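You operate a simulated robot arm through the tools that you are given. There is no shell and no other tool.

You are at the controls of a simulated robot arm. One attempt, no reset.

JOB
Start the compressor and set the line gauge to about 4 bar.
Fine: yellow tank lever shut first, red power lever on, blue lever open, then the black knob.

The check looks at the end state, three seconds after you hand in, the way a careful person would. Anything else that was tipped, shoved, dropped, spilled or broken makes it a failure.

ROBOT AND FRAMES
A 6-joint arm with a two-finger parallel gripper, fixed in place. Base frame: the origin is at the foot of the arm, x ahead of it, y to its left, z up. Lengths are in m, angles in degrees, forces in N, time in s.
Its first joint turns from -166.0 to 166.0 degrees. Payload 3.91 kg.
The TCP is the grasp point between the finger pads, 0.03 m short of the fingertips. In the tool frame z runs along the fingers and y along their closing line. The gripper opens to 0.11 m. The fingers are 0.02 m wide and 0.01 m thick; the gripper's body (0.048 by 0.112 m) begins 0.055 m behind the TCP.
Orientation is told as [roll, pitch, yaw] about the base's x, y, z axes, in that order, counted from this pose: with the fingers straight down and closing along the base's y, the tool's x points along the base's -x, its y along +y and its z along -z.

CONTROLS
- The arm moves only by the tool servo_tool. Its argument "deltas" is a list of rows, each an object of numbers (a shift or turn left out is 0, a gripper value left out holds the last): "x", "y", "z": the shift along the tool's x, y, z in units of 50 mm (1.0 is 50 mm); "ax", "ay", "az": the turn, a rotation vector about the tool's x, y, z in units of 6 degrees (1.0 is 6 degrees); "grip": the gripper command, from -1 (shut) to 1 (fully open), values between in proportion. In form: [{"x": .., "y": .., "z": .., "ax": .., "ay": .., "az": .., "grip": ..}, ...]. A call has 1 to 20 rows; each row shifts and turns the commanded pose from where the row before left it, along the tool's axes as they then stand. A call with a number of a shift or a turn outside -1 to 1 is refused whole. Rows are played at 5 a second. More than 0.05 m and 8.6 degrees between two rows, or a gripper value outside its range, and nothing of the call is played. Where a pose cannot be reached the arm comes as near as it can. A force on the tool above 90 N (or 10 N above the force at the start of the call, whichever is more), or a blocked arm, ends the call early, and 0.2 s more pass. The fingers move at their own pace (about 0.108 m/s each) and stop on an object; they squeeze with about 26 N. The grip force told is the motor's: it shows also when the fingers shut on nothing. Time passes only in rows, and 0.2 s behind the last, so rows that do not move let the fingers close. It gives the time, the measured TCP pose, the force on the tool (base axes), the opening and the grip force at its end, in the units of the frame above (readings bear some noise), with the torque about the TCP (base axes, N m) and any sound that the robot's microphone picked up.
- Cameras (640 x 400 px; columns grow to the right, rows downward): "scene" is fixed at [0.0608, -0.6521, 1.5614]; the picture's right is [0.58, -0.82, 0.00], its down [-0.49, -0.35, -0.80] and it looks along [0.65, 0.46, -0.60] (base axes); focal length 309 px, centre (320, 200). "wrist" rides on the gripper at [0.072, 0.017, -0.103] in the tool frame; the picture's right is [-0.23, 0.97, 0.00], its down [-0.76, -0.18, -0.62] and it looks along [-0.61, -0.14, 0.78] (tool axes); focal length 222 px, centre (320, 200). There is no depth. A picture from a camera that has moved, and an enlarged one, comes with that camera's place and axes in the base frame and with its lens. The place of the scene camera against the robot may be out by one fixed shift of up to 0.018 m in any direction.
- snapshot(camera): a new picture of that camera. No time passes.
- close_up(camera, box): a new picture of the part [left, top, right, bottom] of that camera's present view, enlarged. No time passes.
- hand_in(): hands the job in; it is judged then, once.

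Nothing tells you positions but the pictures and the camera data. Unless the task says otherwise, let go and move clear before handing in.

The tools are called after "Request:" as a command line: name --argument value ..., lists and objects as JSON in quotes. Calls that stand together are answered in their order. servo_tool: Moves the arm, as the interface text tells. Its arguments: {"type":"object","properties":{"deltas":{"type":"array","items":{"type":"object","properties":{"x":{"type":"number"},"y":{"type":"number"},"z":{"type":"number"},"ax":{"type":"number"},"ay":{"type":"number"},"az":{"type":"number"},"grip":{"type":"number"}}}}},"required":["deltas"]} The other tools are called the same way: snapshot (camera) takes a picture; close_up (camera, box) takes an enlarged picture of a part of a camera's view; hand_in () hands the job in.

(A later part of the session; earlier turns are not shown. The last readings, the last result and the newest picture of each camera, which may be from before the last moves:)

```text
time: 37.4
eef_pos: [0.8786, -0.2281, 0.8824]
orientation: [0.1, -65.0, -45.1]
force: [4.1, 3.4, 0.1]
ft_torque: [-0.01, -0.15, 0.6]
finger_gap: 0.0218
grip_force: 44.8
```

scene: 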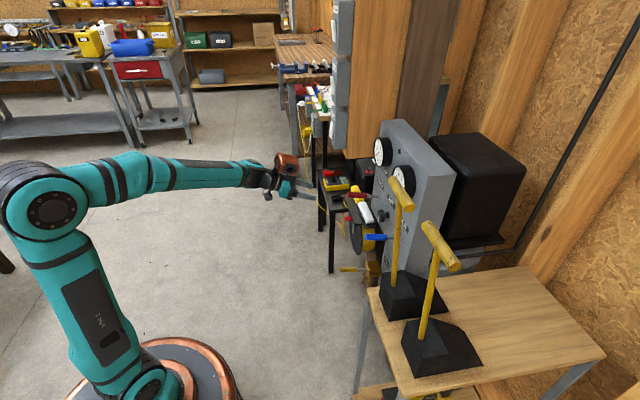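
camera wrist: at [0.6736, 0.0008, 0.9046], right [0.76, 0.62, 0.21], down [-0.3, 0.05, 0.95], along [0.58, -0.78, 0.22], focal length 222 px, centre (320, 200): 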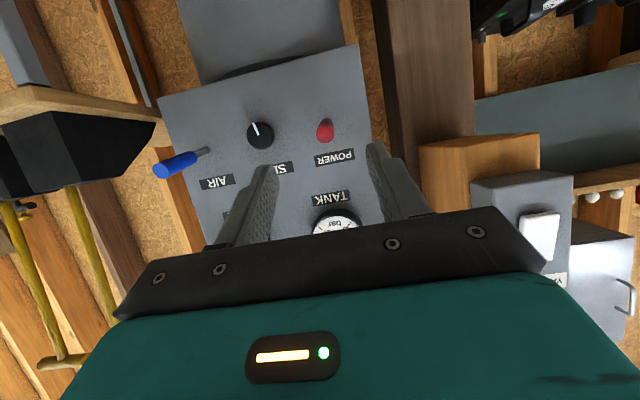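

Centred now. I'll push the red lever down along its arc in small steps.

Request:
servo_tool --deltas '[{"x": 0.072, "z": 0.026}, {"x": 0.072, "z": 0.026}, {}]'

Request:
servo_tool --deltas '[{"x": 0.072, "z": 0.026}, {"x": 0.072, "z": 0.026}, {}]'

Request:
close_up --camera "scene" --box '[320, 150, 430, 250]'

```text
time: 38.2
eef_pos: [0.879, -0.2276, 0.8765]
orientation: [0.0, -65.0, -45.1]
force: [-0.5, 6.1, 14.9]
ft_torque: [-0.75, -0.97, 0.65]
finger_gap: 0.0218
grip_force: 45.2
```

```text
time: 39.0
eef_pos: [0.8774, -0.2269, 0.8686]
orientation: [0.0, -65.0, -45.2]
force: [-4.3, 2.6, 13.2]
ft_torque: [-0.77, -0.93, 0.7]
finger_gap: 0.022
grip_force: 45.1
```

```text
4.00 times, centred on (375, 200) of scene
camera zoom: at [0.0608, -0.6521, 1.5614], right [0.58, -0.82, 0.0], down [-0.49, -0.35, -0.8], along [0.65, 0.46, -0.6], focal length 1237 px, centre (100, 200)
```

zoom: 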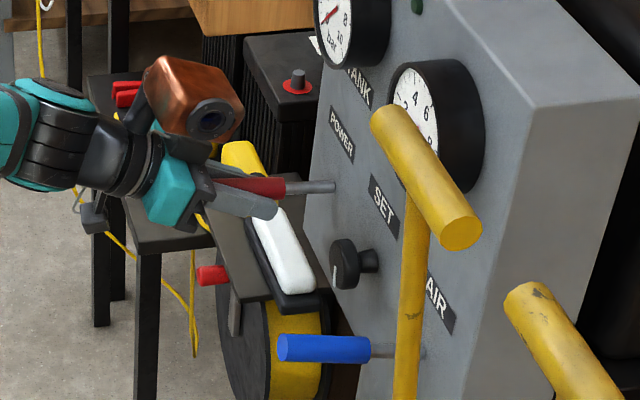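

The red lever moves down freely with about 14 N friction. Continuing the arc.

Request:
servo_tool --deltas '[{"x": 0.133, "z": 0.077}, {"x": 0.133, "z": 0.077}, {}]'

Request:
servo_tool --deltas '[{"x": 0.117, "z": 0.099}, {"x": 0.117, "z": 0.099}, {}]'

Request:
servo_tool --deltas '[{"x": 0.099, "z": 0.118}, {"x": 0.099, "z": 0.118}, {}]'

Request:
close_up --camera "scene" --box '[320, 150, 430, 250]'

```text
time: 39.8
eef_pos: [0.8791, -0.2293, 0.8513]
orientation: [-0.1, -65.2, -45.2]
force: [-14.7, 1.3, 7.2]
ft_torque: [-0.57, -0.64, 0.42]
finger_gap: 0.0215
grip_force: 44.9
```

```text
time: 40.6
eef_pos: [0.8821, -0.231, 0.8382]
orientation: [0.0, -65.2, -45.1]
force: [-19.3, 1.3, 7.7]
ft_torque: [-0.66, -0.83, 0.44]
finger_gap: 0.0219
grip_force: 44.5
```

```text
time: 41.4
eef_pos: [0.8855, -0.2352, 0.8238]
orientation: [0.2, -65.0, -45.2]
force: [-16.9, 4.8, 4.7]
ft_torque: [-0.67, -0.92, 0.26]
finger_gap: 0.0217
grip_force: 45.2
```

```text
4.00 times, centred on (375, 200) of scene
camera zoom: at [0.0608, -0.6521, 1.5614], right [0.58, -0.82, 0.0], down [-0.49, -0.35, -0.8], along [0.65, 0.46, -0.6], focal length 1237 px, centre (100, 200)
```

zoom: 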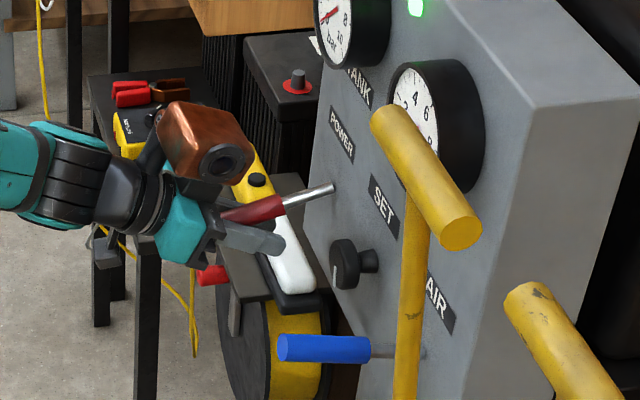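

A green lamp at the top of the panel is now lit, so power is on at about -30°. I'll take the lever on to its lower stop.

Request:
servo_tool --deltas '[{"x": 0.077, "z": 0.133}, {}]'

Request:
servo_tool --deltas '[{"x": 0.07, "z": 0.12}, {}]'

```text
time: 42.0
eef_pos: [0.8889, -0.238, 0.8178]
orientation: [0.1, -65.0, -45.1]
force: [-18.9, 9.2, 2.8]
ft_torque: [-0.78, -0.82, 0.26]
finger_gap: 0.0217
grip_force: 44.9
```

```text
time: 42.6
eef_pos: [0.8917, -0.242, 0.8116]
orientation: [0.1, -65.1, -45.1]
force: [-18.4, 4.8, 1.4]
ft_torque: [-0.59, -0.76, 0.39]
finger_gap: 0.0215
grip_force: 45.1
```

Request:
servo_tool --deltas '[{"x": 0.04, "z": 0.07}, {}]'

Request:
close_up --camera "scene" --box '[320, 110, 430, 250]'

```text
time: 43.2
eef_pos: [0.8931, -0.2422, 0.8079]
orientation: [0.0, -65.1, -45.2]
force: [-12.4, 3.7, 7.3]
ft_torque: [-0.79, -0.91, 0.36]
finger_gap: 0.0213
grip_force: 45.1
```

```text
2.86 times, centred on (375, 180) of scene
camera zoom: at [0.0608, -0.6521, 1.5614], right [0.58, -0.82, 0.0], down [-0.49, -0.35, -0.8], along [0.65, 0.46, -0.6], focal length 883 px, centre (163, 257)
```

zoom: 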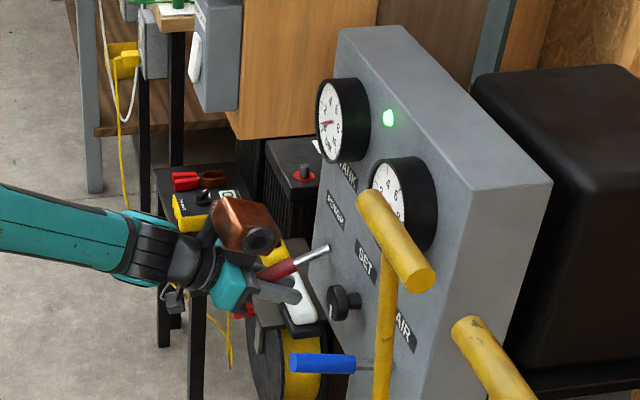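

Request:
servo_tool --deltas '[{"x": 0.03, "z": 0.06}, {}]'

Request:
close_up --camera "scene" --box '[365, 130, 425, 200]'

```text
time: 43.8
eef_pos: [0.8949, -0.2438, 0.8048]
orientation: [0.0, -65.1, -45.2]
force: [-12.0, 2.3, 7.8]
ft_torque: [-0.81, -0.82, 0.34]
finger_gap: 0.0215
grip_force: 45.5
```

```text
5.71 times, centred on (395, 165) of scene
camera zoom: at [0.0608, -0.6521, 1.5614], right [0.58, -0.82, 0.0], down [-0.49, -0.35, -0.8], along [0.65, 0.46, -0.6], focal length 1767 px, centre (-109, 400)
```

zoom: 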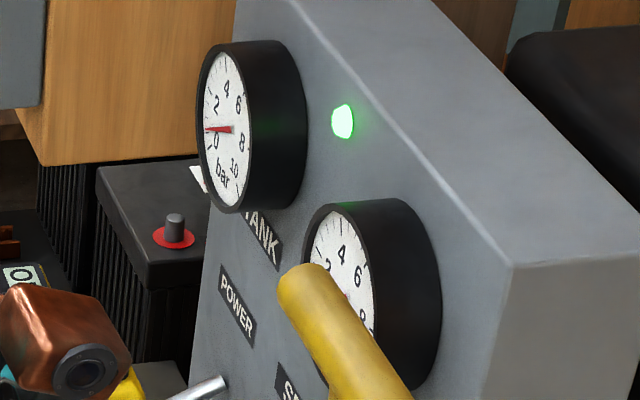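

The tank gauge is starting to rise. The lever still moves freely at about -45°, so I'll continue gently to find the stop.

Request:
servo_tool --deltas '[{"x": 0.05, "z": 0.13}, {}]'

Request:
servo_tool --deltas '[{"x": 0.03, "z": 0.12}, {}]'

Request:
close_up --camera "scene" --box '[320, 170, 400, 240]'

```text
time: 44.4
eef_pos: [0.8974, -0.2469, 0.7983]
orientation: [0.0, -65.0, -45.2]
force: [-28.5, 12.3, -7.1]
ft_torque: [-0.98, -1.17, 0.42]
finger_gap: 0.0213
grip_force: 44.8
```

```text
time: 45.0
eef_pos: [0.9008, -0.2509, 0.7943]
orientation: [0.0, -64.9, -44.9]
force: [-38.0, 15.7, -21.4]
ft_torque: [-0.95, -1.31, 0.54]
finger_gap: 0.0215
grip_force: 44.9
```

```text
5.71 times, centred on (360, 205) of scene
camera zoom: at [0.0608, -0.6521, 1.5614], right [0.58, -0.82, 0.0], down [-0.49, -0.35, -0.8], along [0.65, 0.46, -0.6], focal length 1767 px, centre (91, 171)
```

zoom: 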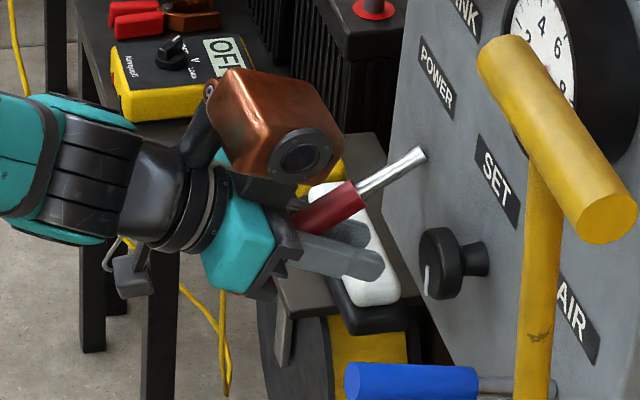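

The lever's image slope now matches the yellow lever's original fully-down position, and the force is building (38 N), so it's on its lower stop. Releasing.

Request:
servo_tool --deltas '[{"grip": 0.1}, {"grip": 0.1}, {"grip": 0.1}]'

Request:
close_up --camera "scene" --box '[320, 170, 400, 240]'

Request:
close_up --camera "wrist" --box '[200, 60, 440, 240]'

```text
time: 45.8
eef_pos: [0.9023, -0.2523, 0.7965]
orientation: [0.0, -65.1, -45.1]
force: [0.0, -0.6, 0.4]
ft_torque: [0.01, -0.01, -0.02]
finger_gap: 0.0605
grip_force: 0.1
```

```text
5.71 times, centred on (360, 205) of scene
camera zoom: at [0.0608, -0.6521, 1.5614], right [0.58, -0.82, 0.0], down [-0.49, -0.35, -0.8], along [0.65, 0.46, -0.6], focal length 1767 px, centre (91, 171)
```

zoom: 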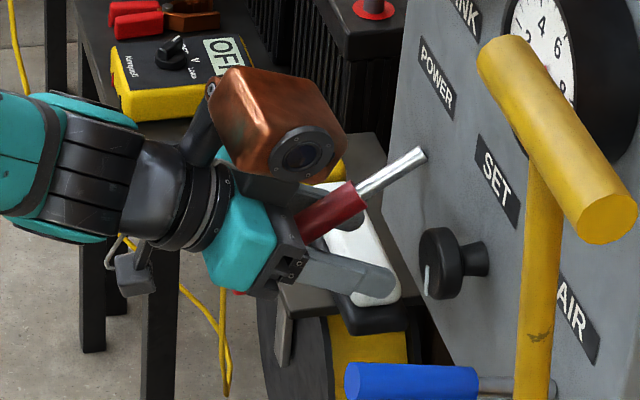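

```text
2.22 times, centred on (320, 150) of wrist
camera zoom: at [0.8259, -0.1529, 0.7739], right [0.76, 0.62, 0.21], down [-0.3, 0.05, 0.95], along [0.58, -0.78, 0.22], focal length 494 px, centre (320, 311)
```

zoom: 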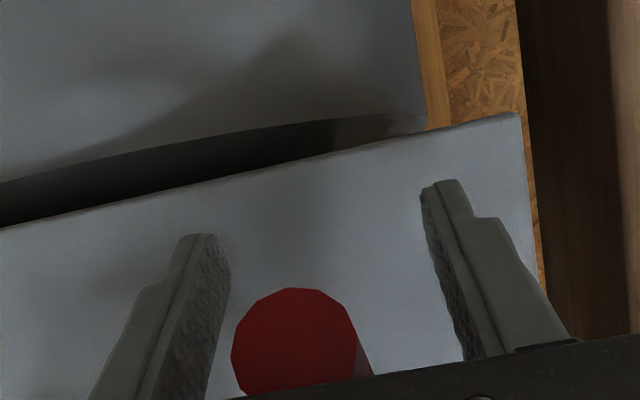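

Red is on and released. I'll back straight off, then slide across toward the blue air lever, staying well in front of the panel and away from the brooms.

Request:
servo_tool --deltas '[{"z": -0.85}, {"z": -0.85}, {"z": -0.85}, {"z": -0.85}, {"x": -0.08, "z": -0.265, "y": -0.753}, {"x": -0.08, "z": -0.265, "y": -0.753}, {"x": -0.08, "z": -0.265, "y": -0.753}, {"x": -0.08, "z": -0.265, "y": -0.753}, {"x": -0.08, "z": -0.265, "y": -0.753}, {"x": -0.08, "z": -0.265, "y": -0.753}, {}]'

Request:
snapshot --camera "wrist"

Request:
snapshot --camera "scene"

Request:
close_up --camera "wrist" --box '[220, 60, 460, 240]'

```text
time: 48.2
eef_pos: [0.5884, -0.2586, 0.9239]
orientation: [0.0, -65.1, -45.1]
force: [0.9, -0.5, -0.3]
ft_torque: [0.01, 0.01, -0.03]
finger_gap: 0.0607
grip_force: 0.1
```

```text
taken
camera wrist: at [0.5114, -0.1592, 0.9017], right [0.76, 0.62, 0.21], down [-0.3, 0.05, 0.95], along [0.58, -0.78, 0.22], focal length 222 px, centre (320, 200)
```

wrist: 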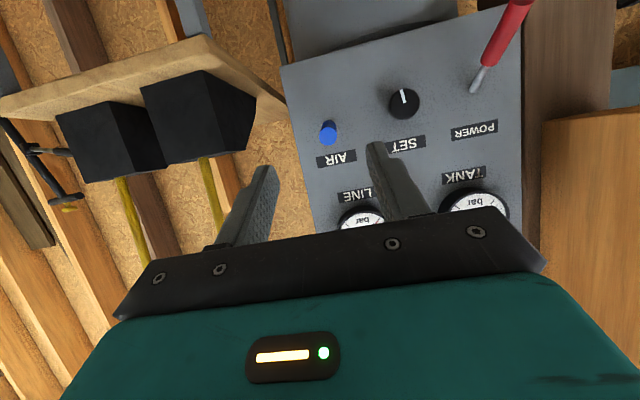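

```text
taken
```

scene: 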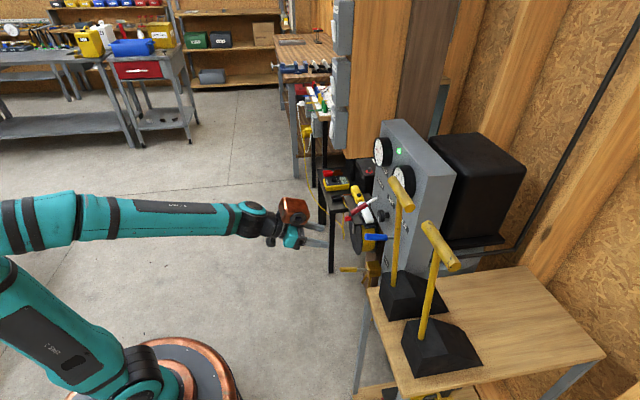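

```text
2.22 times, centred on (340, 150) of wrist
camera zoom: at [0.5114, -0.1592, 0.9017], right [0.76, 0.62, 0.21], down [-0.3, 0.05, 0.95], along [0.58, -0.78, 0.22], focal length 494 px, centre (276, 311)
```

zoom: 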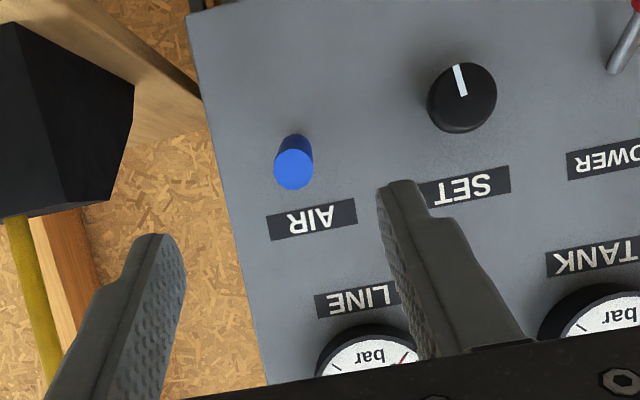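

The blue tip is at about (0.698, -0.368, 0.892), aligned with the gripper. Moving in onto the handle.

Request:
servo_tool --deltas '[{"x": -0.846, "y": 0.024}, {"z": 0.925}, {"z": 0.925}, {"z": 0.925}, {"z": 0.925}, {}]'

Request:
close_up --camera "wrist" --box '[220, 60, 420, 240]'

Request:
snapshot --camera "scene"

```text
time: 49.6
eef_pos: [0.7213, -0.3894, 0.8838]
orientation: [0.0, -65.0, -45.1]
force: [-0.1, -0.4, -0.4]
ft_torque: [0.01, 0.01, 0.01]
finger_gap: 0.0605
grip_force: 0.1
```

```text
2.22 times, centred on (320, 150) of wrist
camera zoom: at [0.6447, -0.2901, 0.8615], right [0.76, 0.62, 0.21], down [-0.3, 0.05, 0.95], along [0.58, -0.78, 0.22], focal length 494 px, centre (320, 311)
```

zoom: 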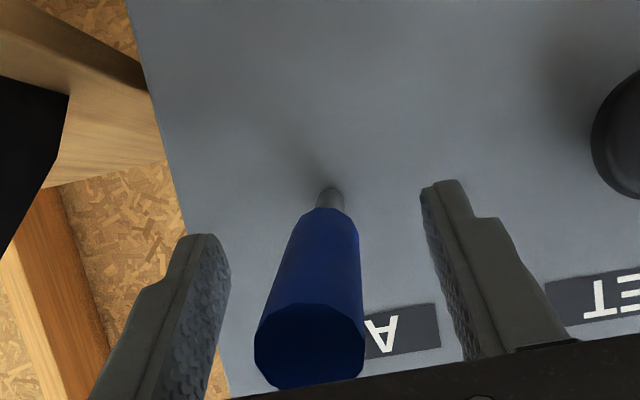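

```text
taken
```

scene: 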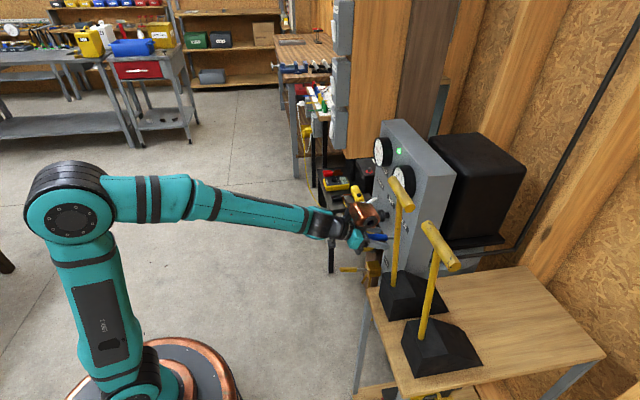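

Request:
servo_tool --deltas '[{"grip": -1}, {"grip": -1}, {"grip": -1}]'

```text
time: 50.4
eef_pos: [0.7212, -0.3883, 0.8834]
orientation: [0.0, -65.2, -45.2]
force: [0.8, -2.1, 1.1]
ft_torque: [0.02, -0.14, 0.81]
finger_gap: 0.0215
grip_force: 44.9
```

Gripped cleanly with no side force. Pushing the blue lever down along its arc.

Request:
servo_tool --deltas '[{"x": 0.144, "z": 0.052}, {"x": 0.144, "z": 0.052}, {}]'

Request:
servo_tool --deltas '[{"x": 0.133, "z": 0.077}, {"x": 0.133, "z": 0.077}, {}]'

Request:
servo_tool --deltas '[{"x": 0.117, "z": 0.099}, {"x": 0.117, "z": 0.099}, {}]'

Request:
close_up --camera "scene" --box '[320, 190, 420, 270]'

```text
time: 51.2
eef_pos: [0.7199, -0.3888, 0.8695]
orientation: [0.0, -65.1, -45.1]
force: [-6.3, -3.5, 13.6]
ft_torque: [-0.8, -0.92, 0.87]
finger_gap: 0.0221
grip_force: 45.3
```

```text
time: 52.0
eef_pos: [0.721, -0.3884, 0.8538]
orientation: [0.1, -65.0, -45.2]
force: [-12.2, -2.7, 8.8]
ft_torque: [-0.47, -0.67, 0.62]
finger_gap: 0.0218
grip_force: 44.6
```

```text
time: 52.8
eef_pos: [0.7228, -0.3912, 0.8398]
orientation: [0.1, -65.1, -45.3]
force: [-16.7, 0.7, 9.9]
ft_torque: [-0.71, -0.89, 0.41]
finger_gap: 0.0218
grip_force: 44.3
```

```text
5.00 times, centred on (370, 230) of scene
camera zoom: at [0.0608, -0.6521, 1.5614], right [0.58, -0.82, 0.0], down [-0.49, -0.35, -0.8], along [0.65, 0.46, -0.6], focal length 1546 px, centre (70, 50)
```

zoom: 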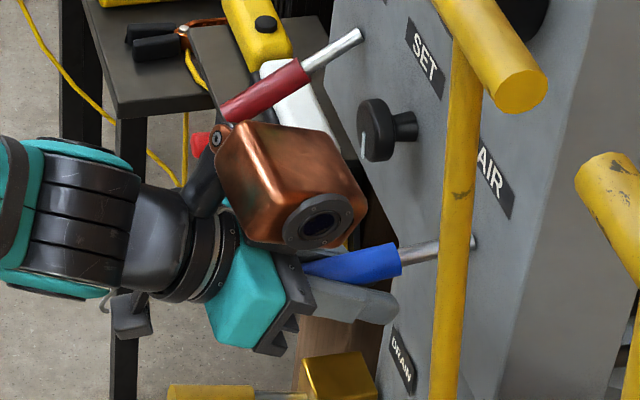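

Request:
servo_tool --deltas '[{"x": 0.099, "z": 0.112}, {"x": 0.099, "z": 0.112}, {}]'

Request:
servo_tool --deltas '[{"x": 0.082, "z": 0.12}, {"x": 0.082, "z": 0.12}, {}]'

Request:
close_up --camera "scene" --box '[320, 190, 420, 270]'

Request:
close_up --camera "scene" --box '[365, 130, 425, 200]'

```text
time: 53.6
eef_pos: [0.7278, -0.3949, 0.8247]
orientation: [0.1, -65.1, -45.3]
force: [-21.7, 1.8, 2.9]
ft_torque: [-0.44, -0.84, 0.45]
finger_gap: 0.0217
grip_force: 45.0
```

```text
time: 54.4
eef_pos: [0.7332, -0.4009, 0.8122]
orientation: [0.0, -65.1, -45.2]
force: [-20.8, -2.4, 2.4]
ft_torque: [-0.62, -0.77, 0.58]
finger_gap: 0.0216
grip_force: 45.2
```

```text
5.00 times, centred on (370, 230) of scene
camera zoom: at [0.0608, -0.6521, 1.5614], right [0.58, -0.82, 0.0], down [-0.49, -0.35, -0.8], along [0.65, 0.46, -0.6], focal length 1546 px, centre (70, 50)
```

zoom: 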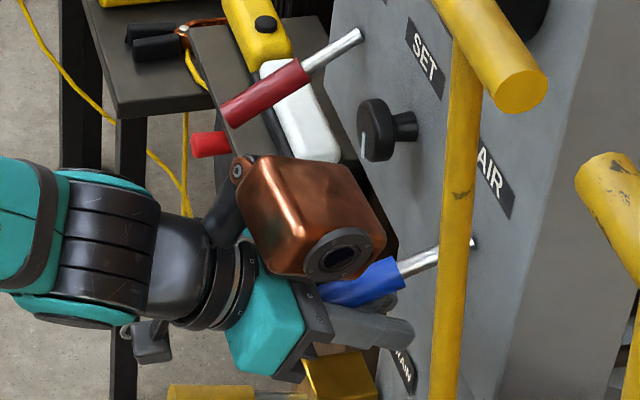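

```text
5.71 times, centred on (395, 165) of scene
camera zoom: at [0.0608, -0.6521, 1.5614], right [0.58, -0.82, 0.0], down [-0.49, -0.35, -0.8], along [0.65, 0.46, -0.6], focal length 1767 px, centre (-109, 400)
```

zoom: 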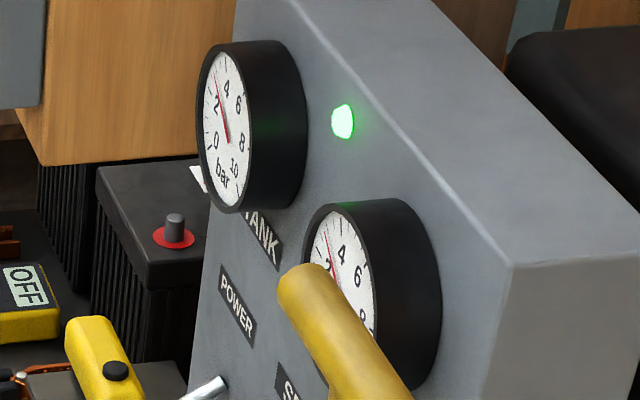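

The tank is near 3 bar and the line gauge is rising, so air is flowing. The blue lever still looks short of fully down because the pads slid along it. I'll open, measure, and re-grip.

Request:
servo_tool --deltas '[{"grip": 0.1}, {"grip": 0.1}, {"grip": 0.1}]'

Request:
close_up --camera "wrist" --box '[200, 60, 440, 240]'

Request:
close_up --camera "scene" --box '[320, 190, 420, 270]'

```text
time: 55.2
eef_pos: [0.7345, -0.3995, 0.8122]
orientation: [0.0, -65.1, -45.1]
force: [0.2, 0.5, -0.1]
ft_torque: [0.02, -0.03, -0.04]
finger_gap: 0.0605
grip_force: 0.0
```

```text
2.22 times, centred on (320, 150) of wrist
camera zoom: at [0.6576, -0.3016, 0.7899], right [0.76, 0.62, 0.21], down [-0.3, 0.05, 0.95], along [0.58, -0.78, 0.22], focal length 494 px, centre (320, 311)
```

zoom: 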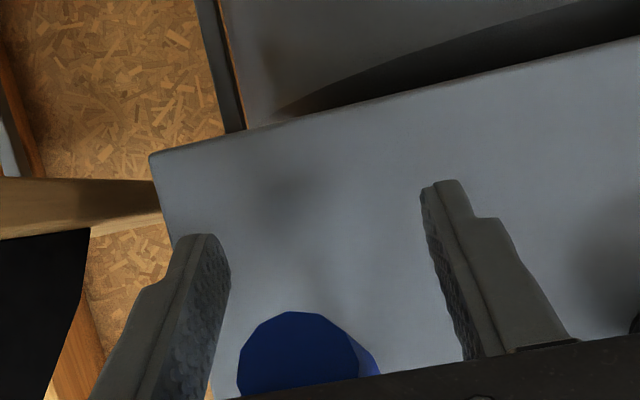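

```text
5.00 times, centred on (370, 230) of scene
camera zoom: at [0.0608, -0.6521, 1.5614], right [0.58, -0.82, 0.0], down [-0.49, -0.35, -0.8], along [0.65, 0.46, -0.6], focal length 1546 px, centre (70, 50)
```

zoom: 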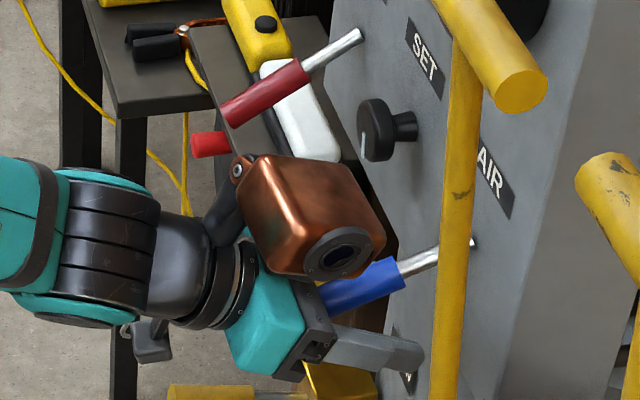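

The blue lever measures about -23.5°. I'll re-grip on its axis and this time rotate the tool together with the lever about its hinge so the pads don't slide.

Request:
servo_tool --deltas '[{"x": -0.244, "z": -0.412}, {}, {"grip": -1}, {"grip": -1}, {"grip": -1}]'

Request:
servo_tool --deltas '[{"x": 0.078, "z": 0.095, "ay": -0.667}, {}]'

Request:
servo_tool --deltas '[{"x": 0.078, "z": 0.095, "ay": -0.667}, {}]'

Request:
close_up --camera "scene" --box '[320, 190, 420, 270]'

```text
time: 56.4
eef_pos: [0.7244, -0.3914, 0.8323]
orientation: [0.0, -65.1, -45.2]
force: [-6.4, -1.0, -1.4]
ft_torque: [-0.08, -0.02, 0.09]
finger_gap: 0.0217
grip_force: 45.0
```

```text
time: 57.0
eef_pos: [0.7261, -0.3943, 0.828]
orientation: [0.0, -69.0, -45.1]
force: [-5.7, -1.5, -2.5]
ft_torque: [-0.05, 0.18, 0.2]
finger_gap: 0.0217
grip_force: 45.3
```

```text
time: 57.6
eef_pos: [0.7281, -0.3943, 0.821]
orientation: [0.1, -73.2, -45.2]
force: [-10.1, 3.4, 0.1]
ft_torque: [-0.36, -0.27, 0.14]
finger_gap: 0.0217
grip_force: 45.2
```

```text
5.00 times, centred on (370, 230) of scene
camera zoom: at [0.0608, -0.6521, 1.5614], right [0.58, -0.82, 0.0], down [-0.49, -0.35, -0.8], along [0.65, 0.46, -0.6], focal length 1546 px, centre (70, 50)
```

zoom: 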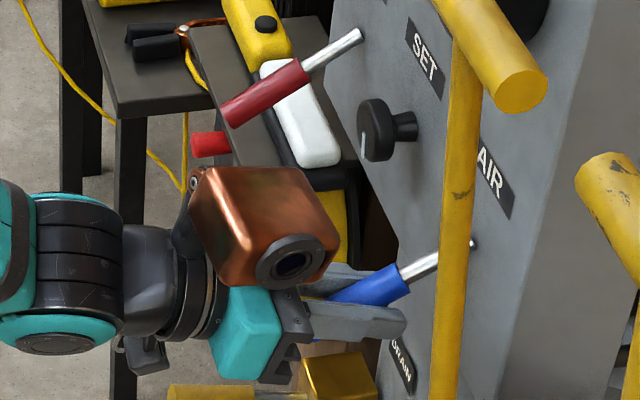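

Much smoother, with low force and the lever following. Continuing to the stop.

Request:
servo_tool --deltas '[{"x": 0.078, "z": 0.095, "ay": -0.667}, {}]'

Request:
servo_tool --deltas '[{"x": 0.078, "z": 0.095, "ay": -0.667}, {}]'

Request:
servo_tool --deltas '[{"x": 0.04, "z": 0.048, "ay": -0.333}, {}]'

Request:
close_up --camera "scene" --box '[320, 190, 420, 270]'

```text
time: 58.2
eef_pos: [0.7312, -0.3982, 0.8156]
orientation: [0.1, -77.0, -45.2]
force: [-14.6, 5.1, -1.1]
ft_torque: [-0.52, -0.31, 0.13]
finger_gap: 0.0216
grip_force: 44.5
```

```text
time: 58.8
eef_pos: [0.7322, -0.4, 0.8124]
orientation: [0.2, -81.2, -45.3]
force: [-11.8, 7.8, 8.6]
ft_torque: [0.66, 0.72, 0.07]
finger_gap: 0.0219
grip_force: 45.1
```

```text
time: 59.4
eef_pos: [0.7349, -0.4009, 0.8101]
orientation: [0.2, -83.2, -45.4]
force: [-12.5, 13.2, 21.2]
ft_torque: [0.24, 0.25, 0.08]
finger_gap: 0.0219
grip_force: 44.8
```

```text
5.00 times, centred on (370, 230) of scene
camera zoom: at [0.0608, -0.6521, 1.5614], right [0.58, -0.82, 0.0], down [-0.49, -0.35, -0.8], along [0.65, 0.46, -0.6], focal length 1546 px, centre (70, 50)
```

zoom: 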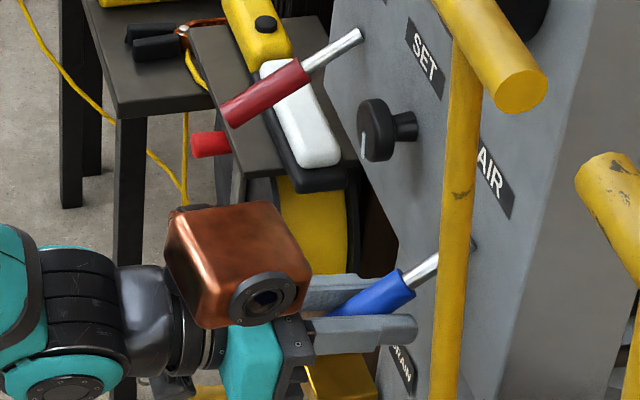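

Force is rising (z +21 N), so blue is on its lower stop. Releasing and backing off to check gauges and all levers.

Request:
servo_tool --deltas '[{"grip": 0.1}, {"grip": 0.1}, {"grip": 0.1}, {"z": -0.9}, {"z": -0.9}, {"z": -0.9}, {"z": -0.5}, {}]'

Request:
snapshot --camera "wrist"

Request:
close_up --camera "scene" --box '[330, 130, 430, 270]'

Request:
close_up --camera "scene" --box '[365, 130, 425, 200]'

```text
time: 61.2
eef_pos: [0.6229, -0.2907, 0.8266]
orientation: [0.0, -83.1, -45.1]
force: [0.3, 0.1, 0.9]
ft_torque: [-0.01, 0.01, 0.0]
finger_gap: 0.0606
grip_force: 0.2
```

```text
taken
camera wrist: at [0.5564, -0.2011, 0.7672], right [0.71, 0.67, 0.23], down [-0.5, 0.25, 0.83], along [0.5, -0.7, 0.51], focal length 222 px, centre (320, 200)
```

wrist: 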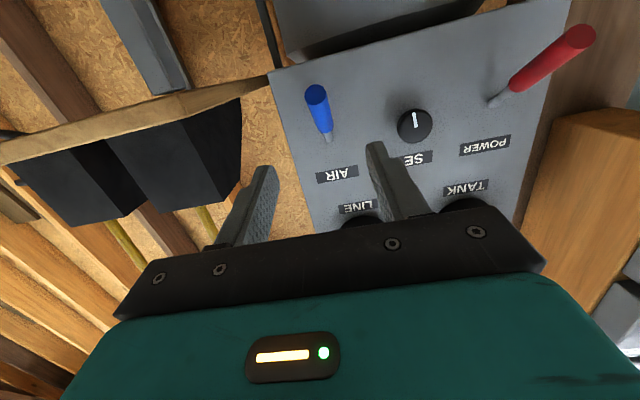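

```text
2.86 times, centred on (380, 200) of scene
camera zoom: at [0.0608, -0.6521, 1.5614], right [0.58, -0.82, 0.0], down [-0.49, -0.35, -0.8], along [0.65, 0.46, -0.6], focal length 883 px, centre (149, 200)
```

zoom: 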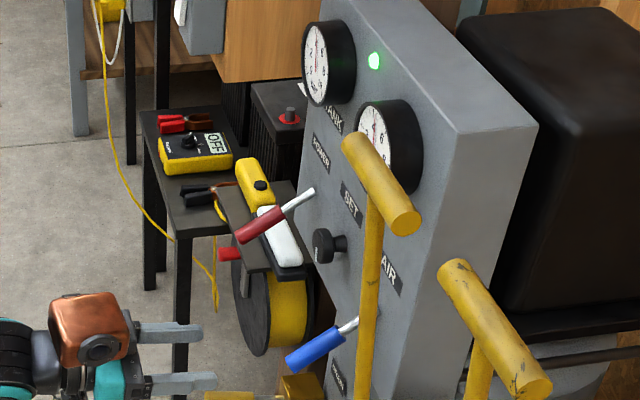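

```text
5.71 times, centred on (395, 165) of scene
camera zoom: at [0.0608, -0.6521, 1.5614], right [0.58, -0.82, 0.0], down [-0.49, -0.35, -0.8], along [0.65, 0.46, -0.6], focal length 1767 px, centre (-109, 400)
```

zoom: 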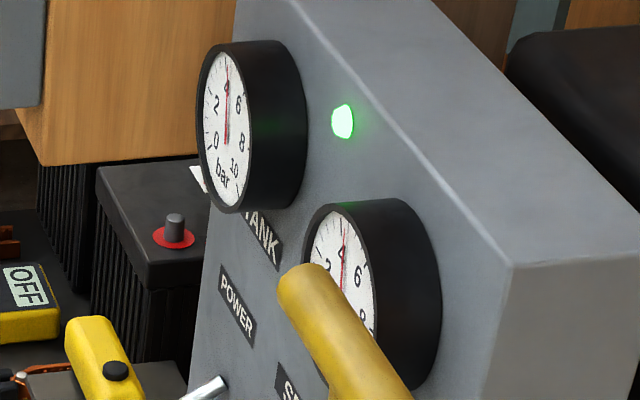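

Both gauges read about 4 bar now and the tank is still filling. Let me compare the red and blue lever angles closely, since red may be a few degrees short of its stop.

Request:
close_up --camera "wrist" --box '[280, 10, 620, 220]'

Request:
close_up --camera "scene" --box '[345, 180, 405, 265]'

```text
1.88 times, centred on (450, 115) of wrist
camera zoom: at [0.5564, -0.2011, 0.7672], right [0.71, 0.67, 0.23], down [-0.5, 0.25, 0.83], along [0.5, -0.7, 0.51], focal length 418 px, centre (75, 360)
```

zoom: 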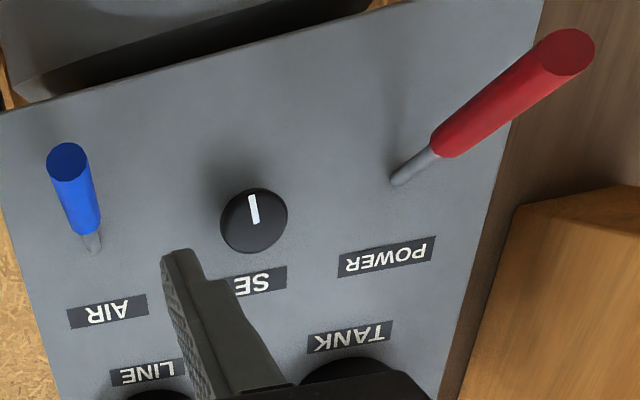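

```text
4.71 times, centred on (375, 222) of scene
camera zoom: at [0.0608, -0.6521, 1.5614], right [0.58, -0.82, 0.0], down [-0.49, -0.35, -0.8], along [0.65, 0.46, -0.6], focal length 1455 px, centre (61, 94)
```

zoom: 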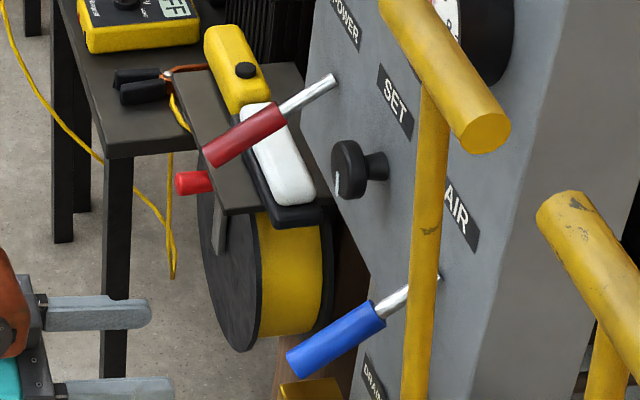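

Blue measures about -40° (on its stop) but red about -35°. While the tank fills I'll regrip red and seat it fully at its stop with the same rotate-with-the-lever method.

Request:
servo_tool --deltas '[{"x": -0.033, "y": 0.9}, {"x": -0.033, "y": 0.9}, {"x": -0.033, "y": 0.9}, {"x": -0.033, "y": 0.9}, {"x": -0.033, "y": 0.9}, {"z": 0.9}, {}]'

Request:
close_up --camera "wrist" --box '[200, 20, 440, 220]'

Request:
close_up --camera "scene" --box '[330, 130, 430, 250]'

```text
time: 62.8
eef_pos: [0.8165, -0.1635, 0.8309]
orientation: [0.0, -83.1, -45.1]
force: [0.3, 0.2, 0.1]
ft_torque: [-0.04, 0.01, 0.0]
finger_gap: 0.0606
grip_force: 0.1
```

```text
2.00 times, centred on (320, 120) of wrist
camera zoom: at [0.749, -0.0743, 0.7714], right [0.71, 0.67, 0.23], down [-0.5, 0.25, 0.83], along [0.5, -0.7, 0.51], focal length 444 px, centre (320, 360)
```

zoom: 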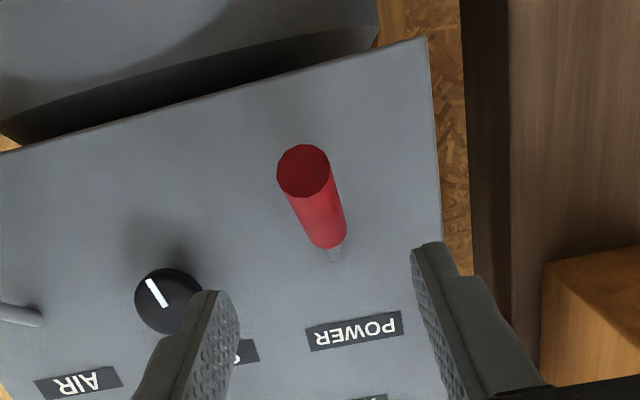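

```text
3.33 times, centred on (380, 190) of scene
camera zoom: at [0.0608, -0.6521, 1.5614], right [0.58, -0.82, 0.0], down [-0.49, -0.35, -0.8], along [0.65, 0.46, -0.6], focal length 1031 px, centre (120, 233)
```

zoom: 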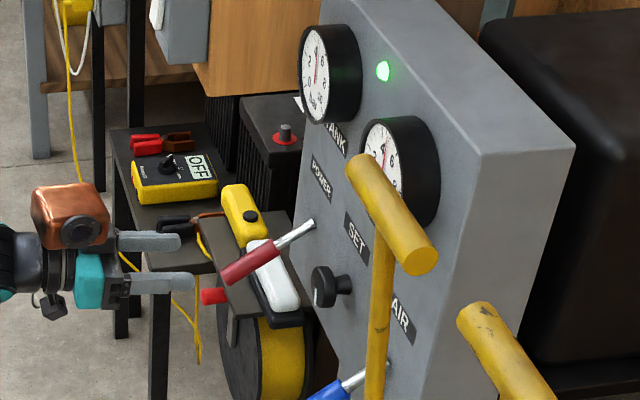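

Request:
servo_tool --deltas '[{"x": 0.056, "z": 0.7}, {"z": 0.7}, {"z": 0.7}, {}, {"grip": -1}, {"grip": -1}, {"grip": -1}]'

```text
time: 64.4
eef_pos: [0.8885, -0.2374, 0.8173]
orientation: [-0.1, -83.0, -45.3]
force: [-10.6, -6.4, -2.9]
ft_torque: [-0.08, 0.1, 0.16]
finger_gap: 0.022
grip_force: 45.5
```

Request:
servo_tool --deltas '[{"x": 0.046, "z": 0.042, "ay": -0.333}, {}]'

Request:
servo_tool --deltas '[{"x": 0.046, "z": 0.042, "ay": -0.333}, {}]'

Request:
servo_tool --deltas '[{"x": 0.046, "z": 0.042, "ay": -0.333}, {}]'

```text
time: 65.0
eef_pos: [0.8903, -0.2397, 0.8143]
orientation: [0.3, -85.1, -45.6]
force: [-8.0, -14.3, -0.2]
ft_torque: [-0.01, 0.19, 0.08]
finger_gap: 0.0212
grip_force: 44.7
```

```text
time: 65.6
eef_pos: [0.8901, -0.2402, 0.8122]
orientation: [1.4, -87.2, -46.6]
force: [-8.1, -20.5, 8.8]
ft_torque: [0.74, 0.92, 0.1]
finger_gap: 0.0219
grip_force: 45.2
```

```text
time: 66.2
eef_pos: [0.8918, -0.241, 0.8115]
orientation: [8.5, -89.2, -53.7]
force: [-30.5, -11.1, 23.6]
ft_torque: [0.16, 0.39, 0.1]
finger_gap: 0.0219
grip_force: 45.3
```

Red is firmly on its stop now (z +24 N). Releasing, backing off, and checking the gauges.

Request:
servo_tool --deltas '[{"grip": 0.1}, {"grip": 0.1}, {"grip": 0.1}, {"z": -0.9}, {"z": -0.9}, {"z": -0.9}, {"z": -0.7}, {}]'

Request:
snapshot --camera "wrist"

Request:
close_up --camera "scene" --box '[365, 130, 425, 200]'

Request:
close_up --camera "scene" --box '[330, 170, 430, 290]'

```text
time: 68.0
eef_pos: [0.7721, -0.1193, 0.8107]
orientation: [0.1, -89.1, -45.3]
force: [-0.9, 0.2, -0.1]
ft_torque: [0.0, 0.03, 0.0]
finger_gap: 0.0605
grip_force: 0.0
```

```text
taken
camera wrist: at [0.7097, -0.0338, 0.7403], right [0.69, 0.68, 0.23], down [-0.56, 0.31, 0.77], along [0.46, -0.66, 0.59], focal length 222 px, centre (320, 200)
```

wrist: 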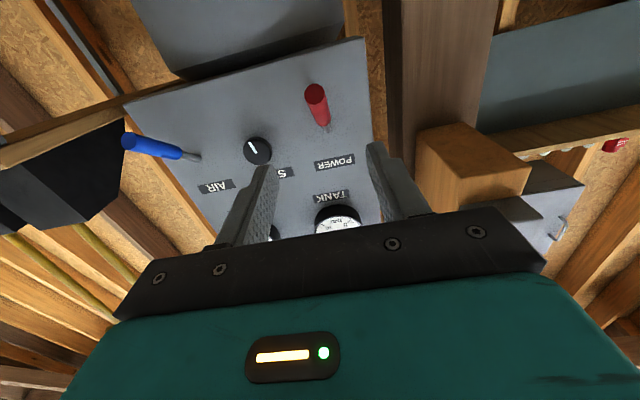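

```text
5.71 times, centred on (395, 165) of scene
camera zoom: at [0.0608, -0.6521, 1.5614], right [0.58, -0.82, 0.0], down [-0.49, -0.35, -0.8], along [0.65, 0.46, -0.6], focal length 1767 px, centre (-109, 400)
```

zoom: 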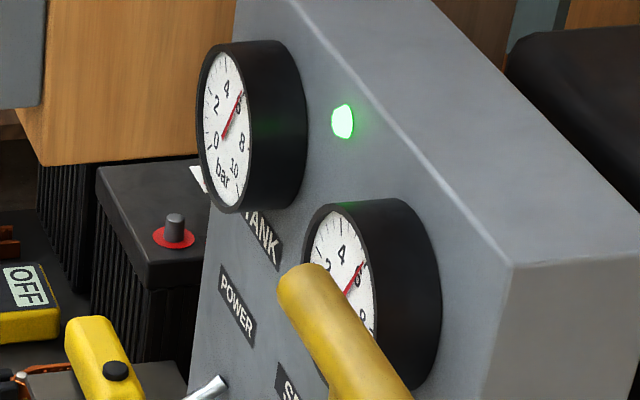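

```text
3.33 times, centred on (380, 230) of scene
camera zoom: at [0.0608, -0.6521, 1.5614], right [0.58, -0.82, 0.0], down [-0.49, -0.35, -0.8], along [0.65, 0.46, -0.6], focal length 1031 px, centre (120, 100)
```

zoom: 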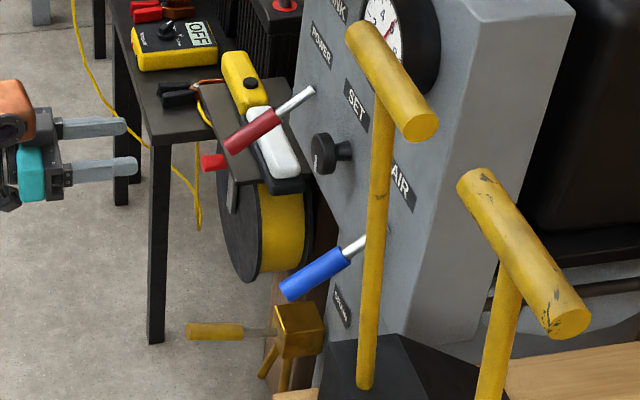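

Tank and line are both near 6 bar, so the line follows the tank and the knob must bring it down to 4. All three levers are set. I'll line up with the black SET knob (about u=0.349, z=0.868) with the tool horizontal and check alignment.

Request:
servo_tool --deltas '[{"x": -0.387, "y": -0.743, "grip": 0.64}, {"x": -0.387, "y": -0.743}, {"x": -0.387, "y": -0.743}, {"z": 0.78, "ay": -0.15}, {}]'

Request:
snapshot --camera "wrist"

Request:
close_up --camera "wrist" --box '[240, 60, 400, 220]'

Request:
close_up --camera "scene" --box '[330, 130, 430, 250]'

```text
time: 69.2
eef_pos: [0.7217, -0.2254, 0.8694]
orientation: [9.4, -90.0, -54.6]
force: [0.3, 0.5, 0.1]
ft_torque: [0.0, 0.01, 0.0]
finger_gap: 0.0902
grip_force: 0.1
```

```text
taken
camera wrist: at [0.6598, -0.1413, 0.7967], right [0.69, 0.69, 0.23], down [-0.57, 0.32, 0.76], along [0.45, -0.65, 0.61], focal length 222 px, centre (320, 200)
```

wrist: 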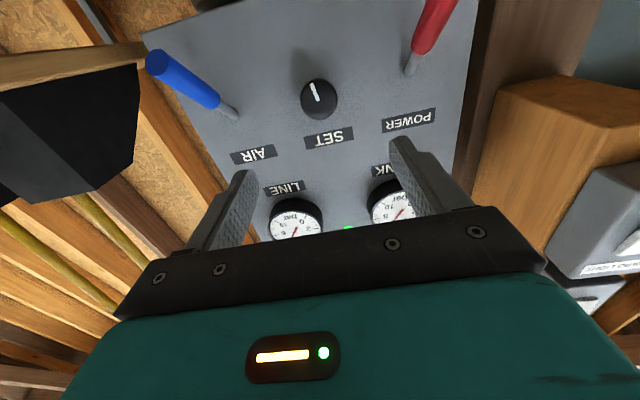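

```text
2.50 times, centred on (320, 140) of wrist
camera zoom: at [0.6598, -0.1413, 0.7967], right [0.69, 0.69, 0.23], down [-0.57, 0.32, 0.76], along [0.45, -0.65, 0.61], focal length 555 px, centre (320, 350)
```

zoom: 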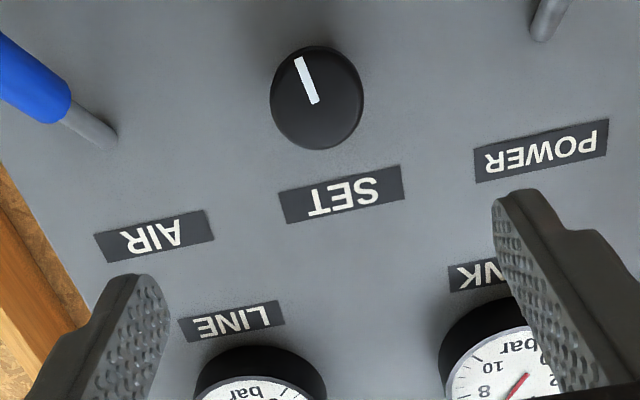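

```text
3.33 times, centred on (380, 190) of scene
camera zoom: at [0.0608, -0.6521, 1.5614], right [0.58, -0.82, 0.0], down [-0.49, -0.35, -0.8], along [0.65, 0.46, -0.6], focal length 1031 px, centre (120, 233)
```

zoom: 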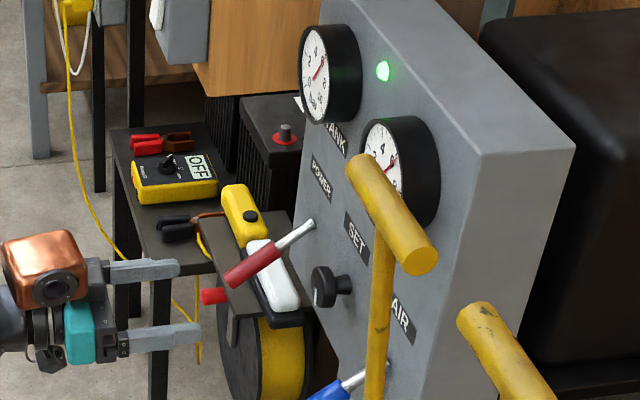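

The knob axis is at about u=0.350, z=0.867, well aligned with the tool axis. The gauges are also visible from here; let me read them.

Request:
close_up --camera "wrist" --box '[255, 170, 345, 245]'

Request:
close_up --camera "scene" --box '[365, 130, 425, 200]'

```text
5.33 times, centred on (300, 208) of wrist
camera zoom: at [0.6598, -0.1413, 0.7967], right [0.69, 0.69, 0.23], down [-0.57, 0.32, 0.76], along [0.45, -0.65, 0.61], focal length 1185 px, centre (427, 160)
```

zoom: 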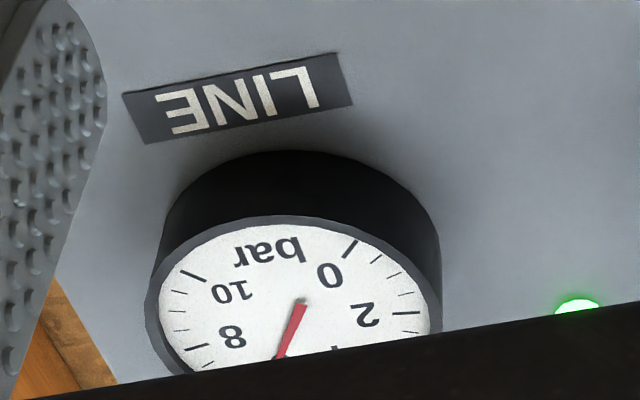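

```text
5.71 times, centred on (395, 165) of scene
camera zoom: at [0.0608, -0.6521, 1.5614], right [0.58, -0.82, 0.0], down [-0.49, -0.35, -0.8], along [0.65, 0.46, -0.6], focal length 1767 px, centre (-109, 400)
```

zoom: 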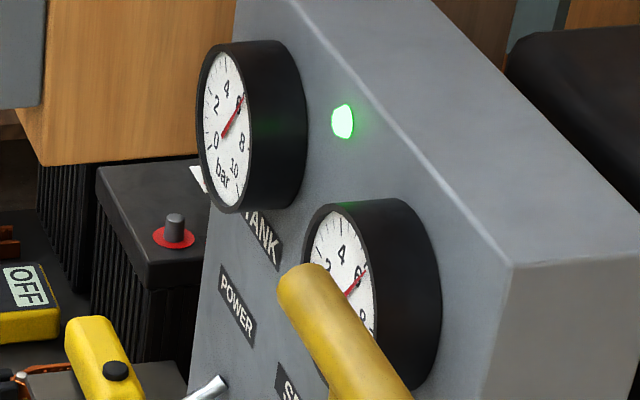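

Line reads about 6 bar. Advancing onto the knob.

Request:
servo_tool --deltas '[{"z": 0.9}, {"z": 0.9}, {"z": 0.8}, {}]'

Request:
close_up --camera "wrist" --box '[200, 40, 440, 240]'

Request:
close_up --camera "scene" --box '[330, 170, 430, 250]'

```text
time: 70.2
eef_pos: [0.8131, -0.3171, 0.8693]
orientation: [7.4, -90.0, -52.6]
force: [0.7, 0.1, 0.9]
ft_torque: [-0.03, 0.02, 0.01]
finger_gap: 0.0901
grip_force: 0.1
```

```text
2.00 times, centred on (320, 140) of wrist
camera zoom: at [0.7507, -0.2329, 0.7977], right [0.69, 0.69, 0.23], down [-0.57, 0.32, 0.76], along [0.45, -0.65, 0.61], focal length 444 px, centre (320, 320)
```

zoom: 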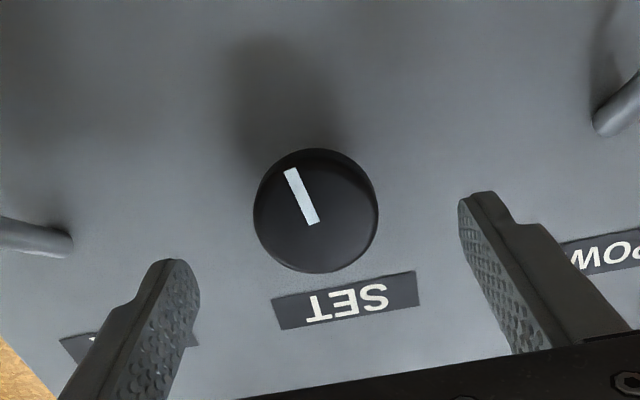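

```text
5.00 times, centred on (380, 210) of scene
camera zoom: at [0.0608, -0.6521, 1.5614], right [0.58, -0.82, 0.0], down [-0.49, -0.35, -0.8], along [0.65, 0.46, -0.6], focal length 1546 px, centre (20, 150)
```

zoom: 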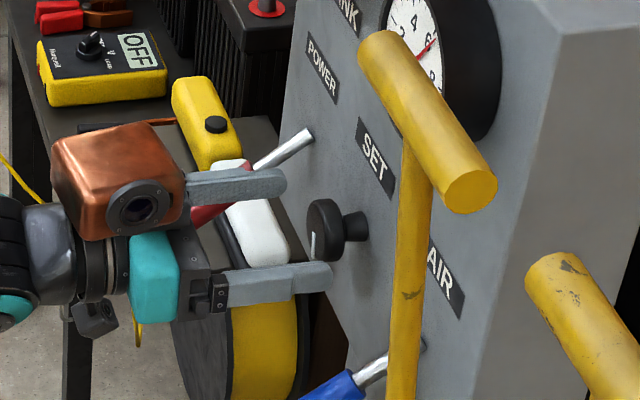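

Tool axis is about 4 mm above the knob axis. I'll drop slightly, advance 26 mm and close gently.

Request:
servo_tool --deltas '[{"x": 0.08}, {"z": 0.52}, {}, {"grip": -1}, {"grip": -1}, {"grip": -1}]'

Request:
close_up --camera "wrist" --box '[200, 40, 440, 240]'

Request:
close_up --camera "scene" --box '[330, 170, 430, 250]'

```text
time: 71.6
eef_pos: [0.8314, -0.3366, 0.865]
orientation: [-10.5, -90.0, -34.6]
force: [2.7, 0.0, 0.1]
ft_torque: [0.19, 0.15, 0.14]
finger_gap: 0.0433
grip_force: 45.2
```

```text
2.00 times, centred on (320, 140) of wrist
camera zoom: at [0.769, -0.2517, 0.7926], right [0.69, 0.69, 0.23], down [-0.57, 0.32, 0.76], along [0.45, -0.65, 0.61], focal length 444 px, centre (320, 320)
```

zoom: 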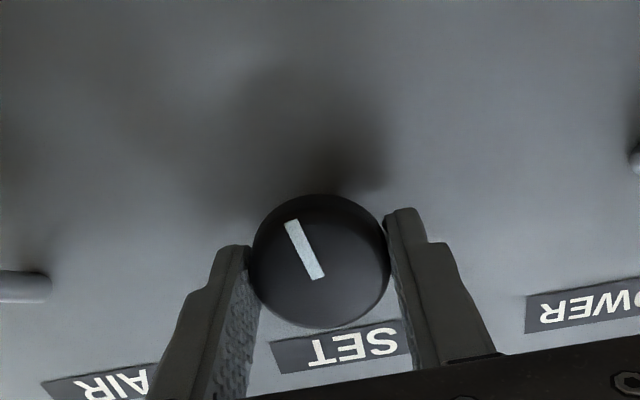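

```text
5.00 times, centred on (380, 210) of scene
camera zoom: at [0.0608, -0.6521, 1.5614], right [0.58, -0.82, 0.0], down [-0.49, -0.35, -0.8], along [0.65, 0.46, -0.6], focal length 1546 px, centre (20, 150)
```

zoom: 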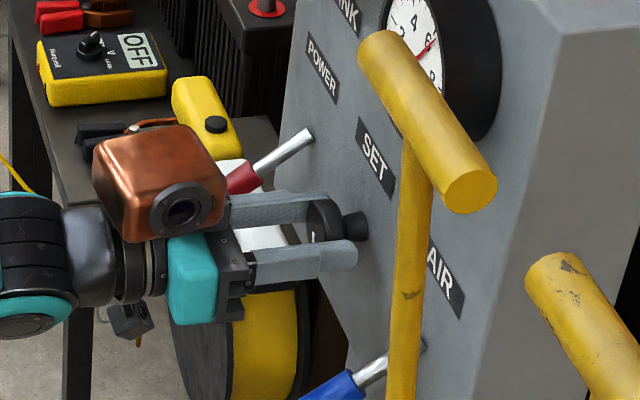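

The knob is gripped with almost no side load. I'll turn it counter-clockwise (viewed from the front) about 12° and see what the line gauge does.

Request:
servo_tool --deltas '[{"az": -0.7}, {"az": -0.7}, {"az": -0.6}, {}, {}, {}, {}]'

Request:
close_up --camera "wrist" --box '[200, 40, 440, 240]'

Request:
close_up --camera "scene" --box '[365, 130, 425, 200]'

```text
time: 73.2
eef_pos: [0.8313, -0.3354, 0.8654]
orientation: [-89.9, -78.0, 44.7]
force: [-17.1, 16.3, -0.5]
ft_torque: [-0.12, -0.11, 0.01]
finger_gap: 0.0431
grip_force: 45.3
```

```text
2.00 times, centred on (320, 140) of wrist
camera zoom: at [0.7581, -0.2627, 0.7906], right [0.71, 0.71, 0.02], down [-0.45, 0.43, 0.78], along [0.54, -0.56, 0.62], focal length 444 px, centre (320, 320)
```

zoom: 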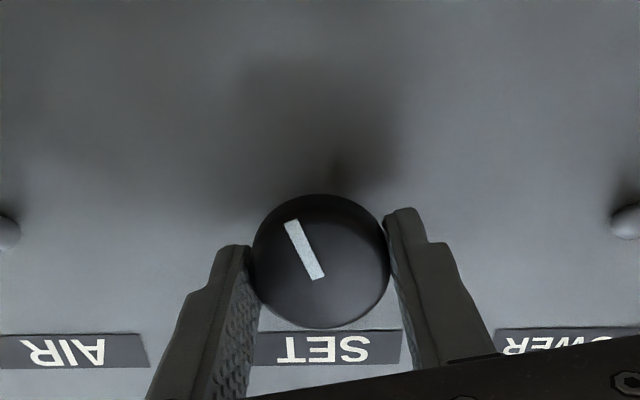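

```text
5.71 times, centred on (395, 165) of scene
camera zoom: at [0.0608, -0.6521, 1.5614], right [0.58, -0.82, 0.0], down [-0.49, -0.35, -0.8], along [0.65, 0.46, -0.6], focal length 1767 px, centre (-109, 400)
```

zoom: 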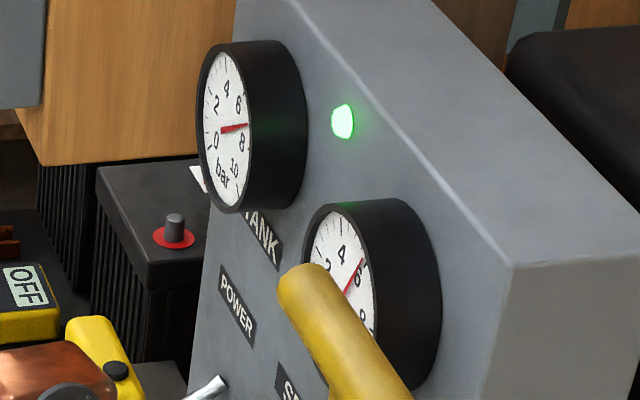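

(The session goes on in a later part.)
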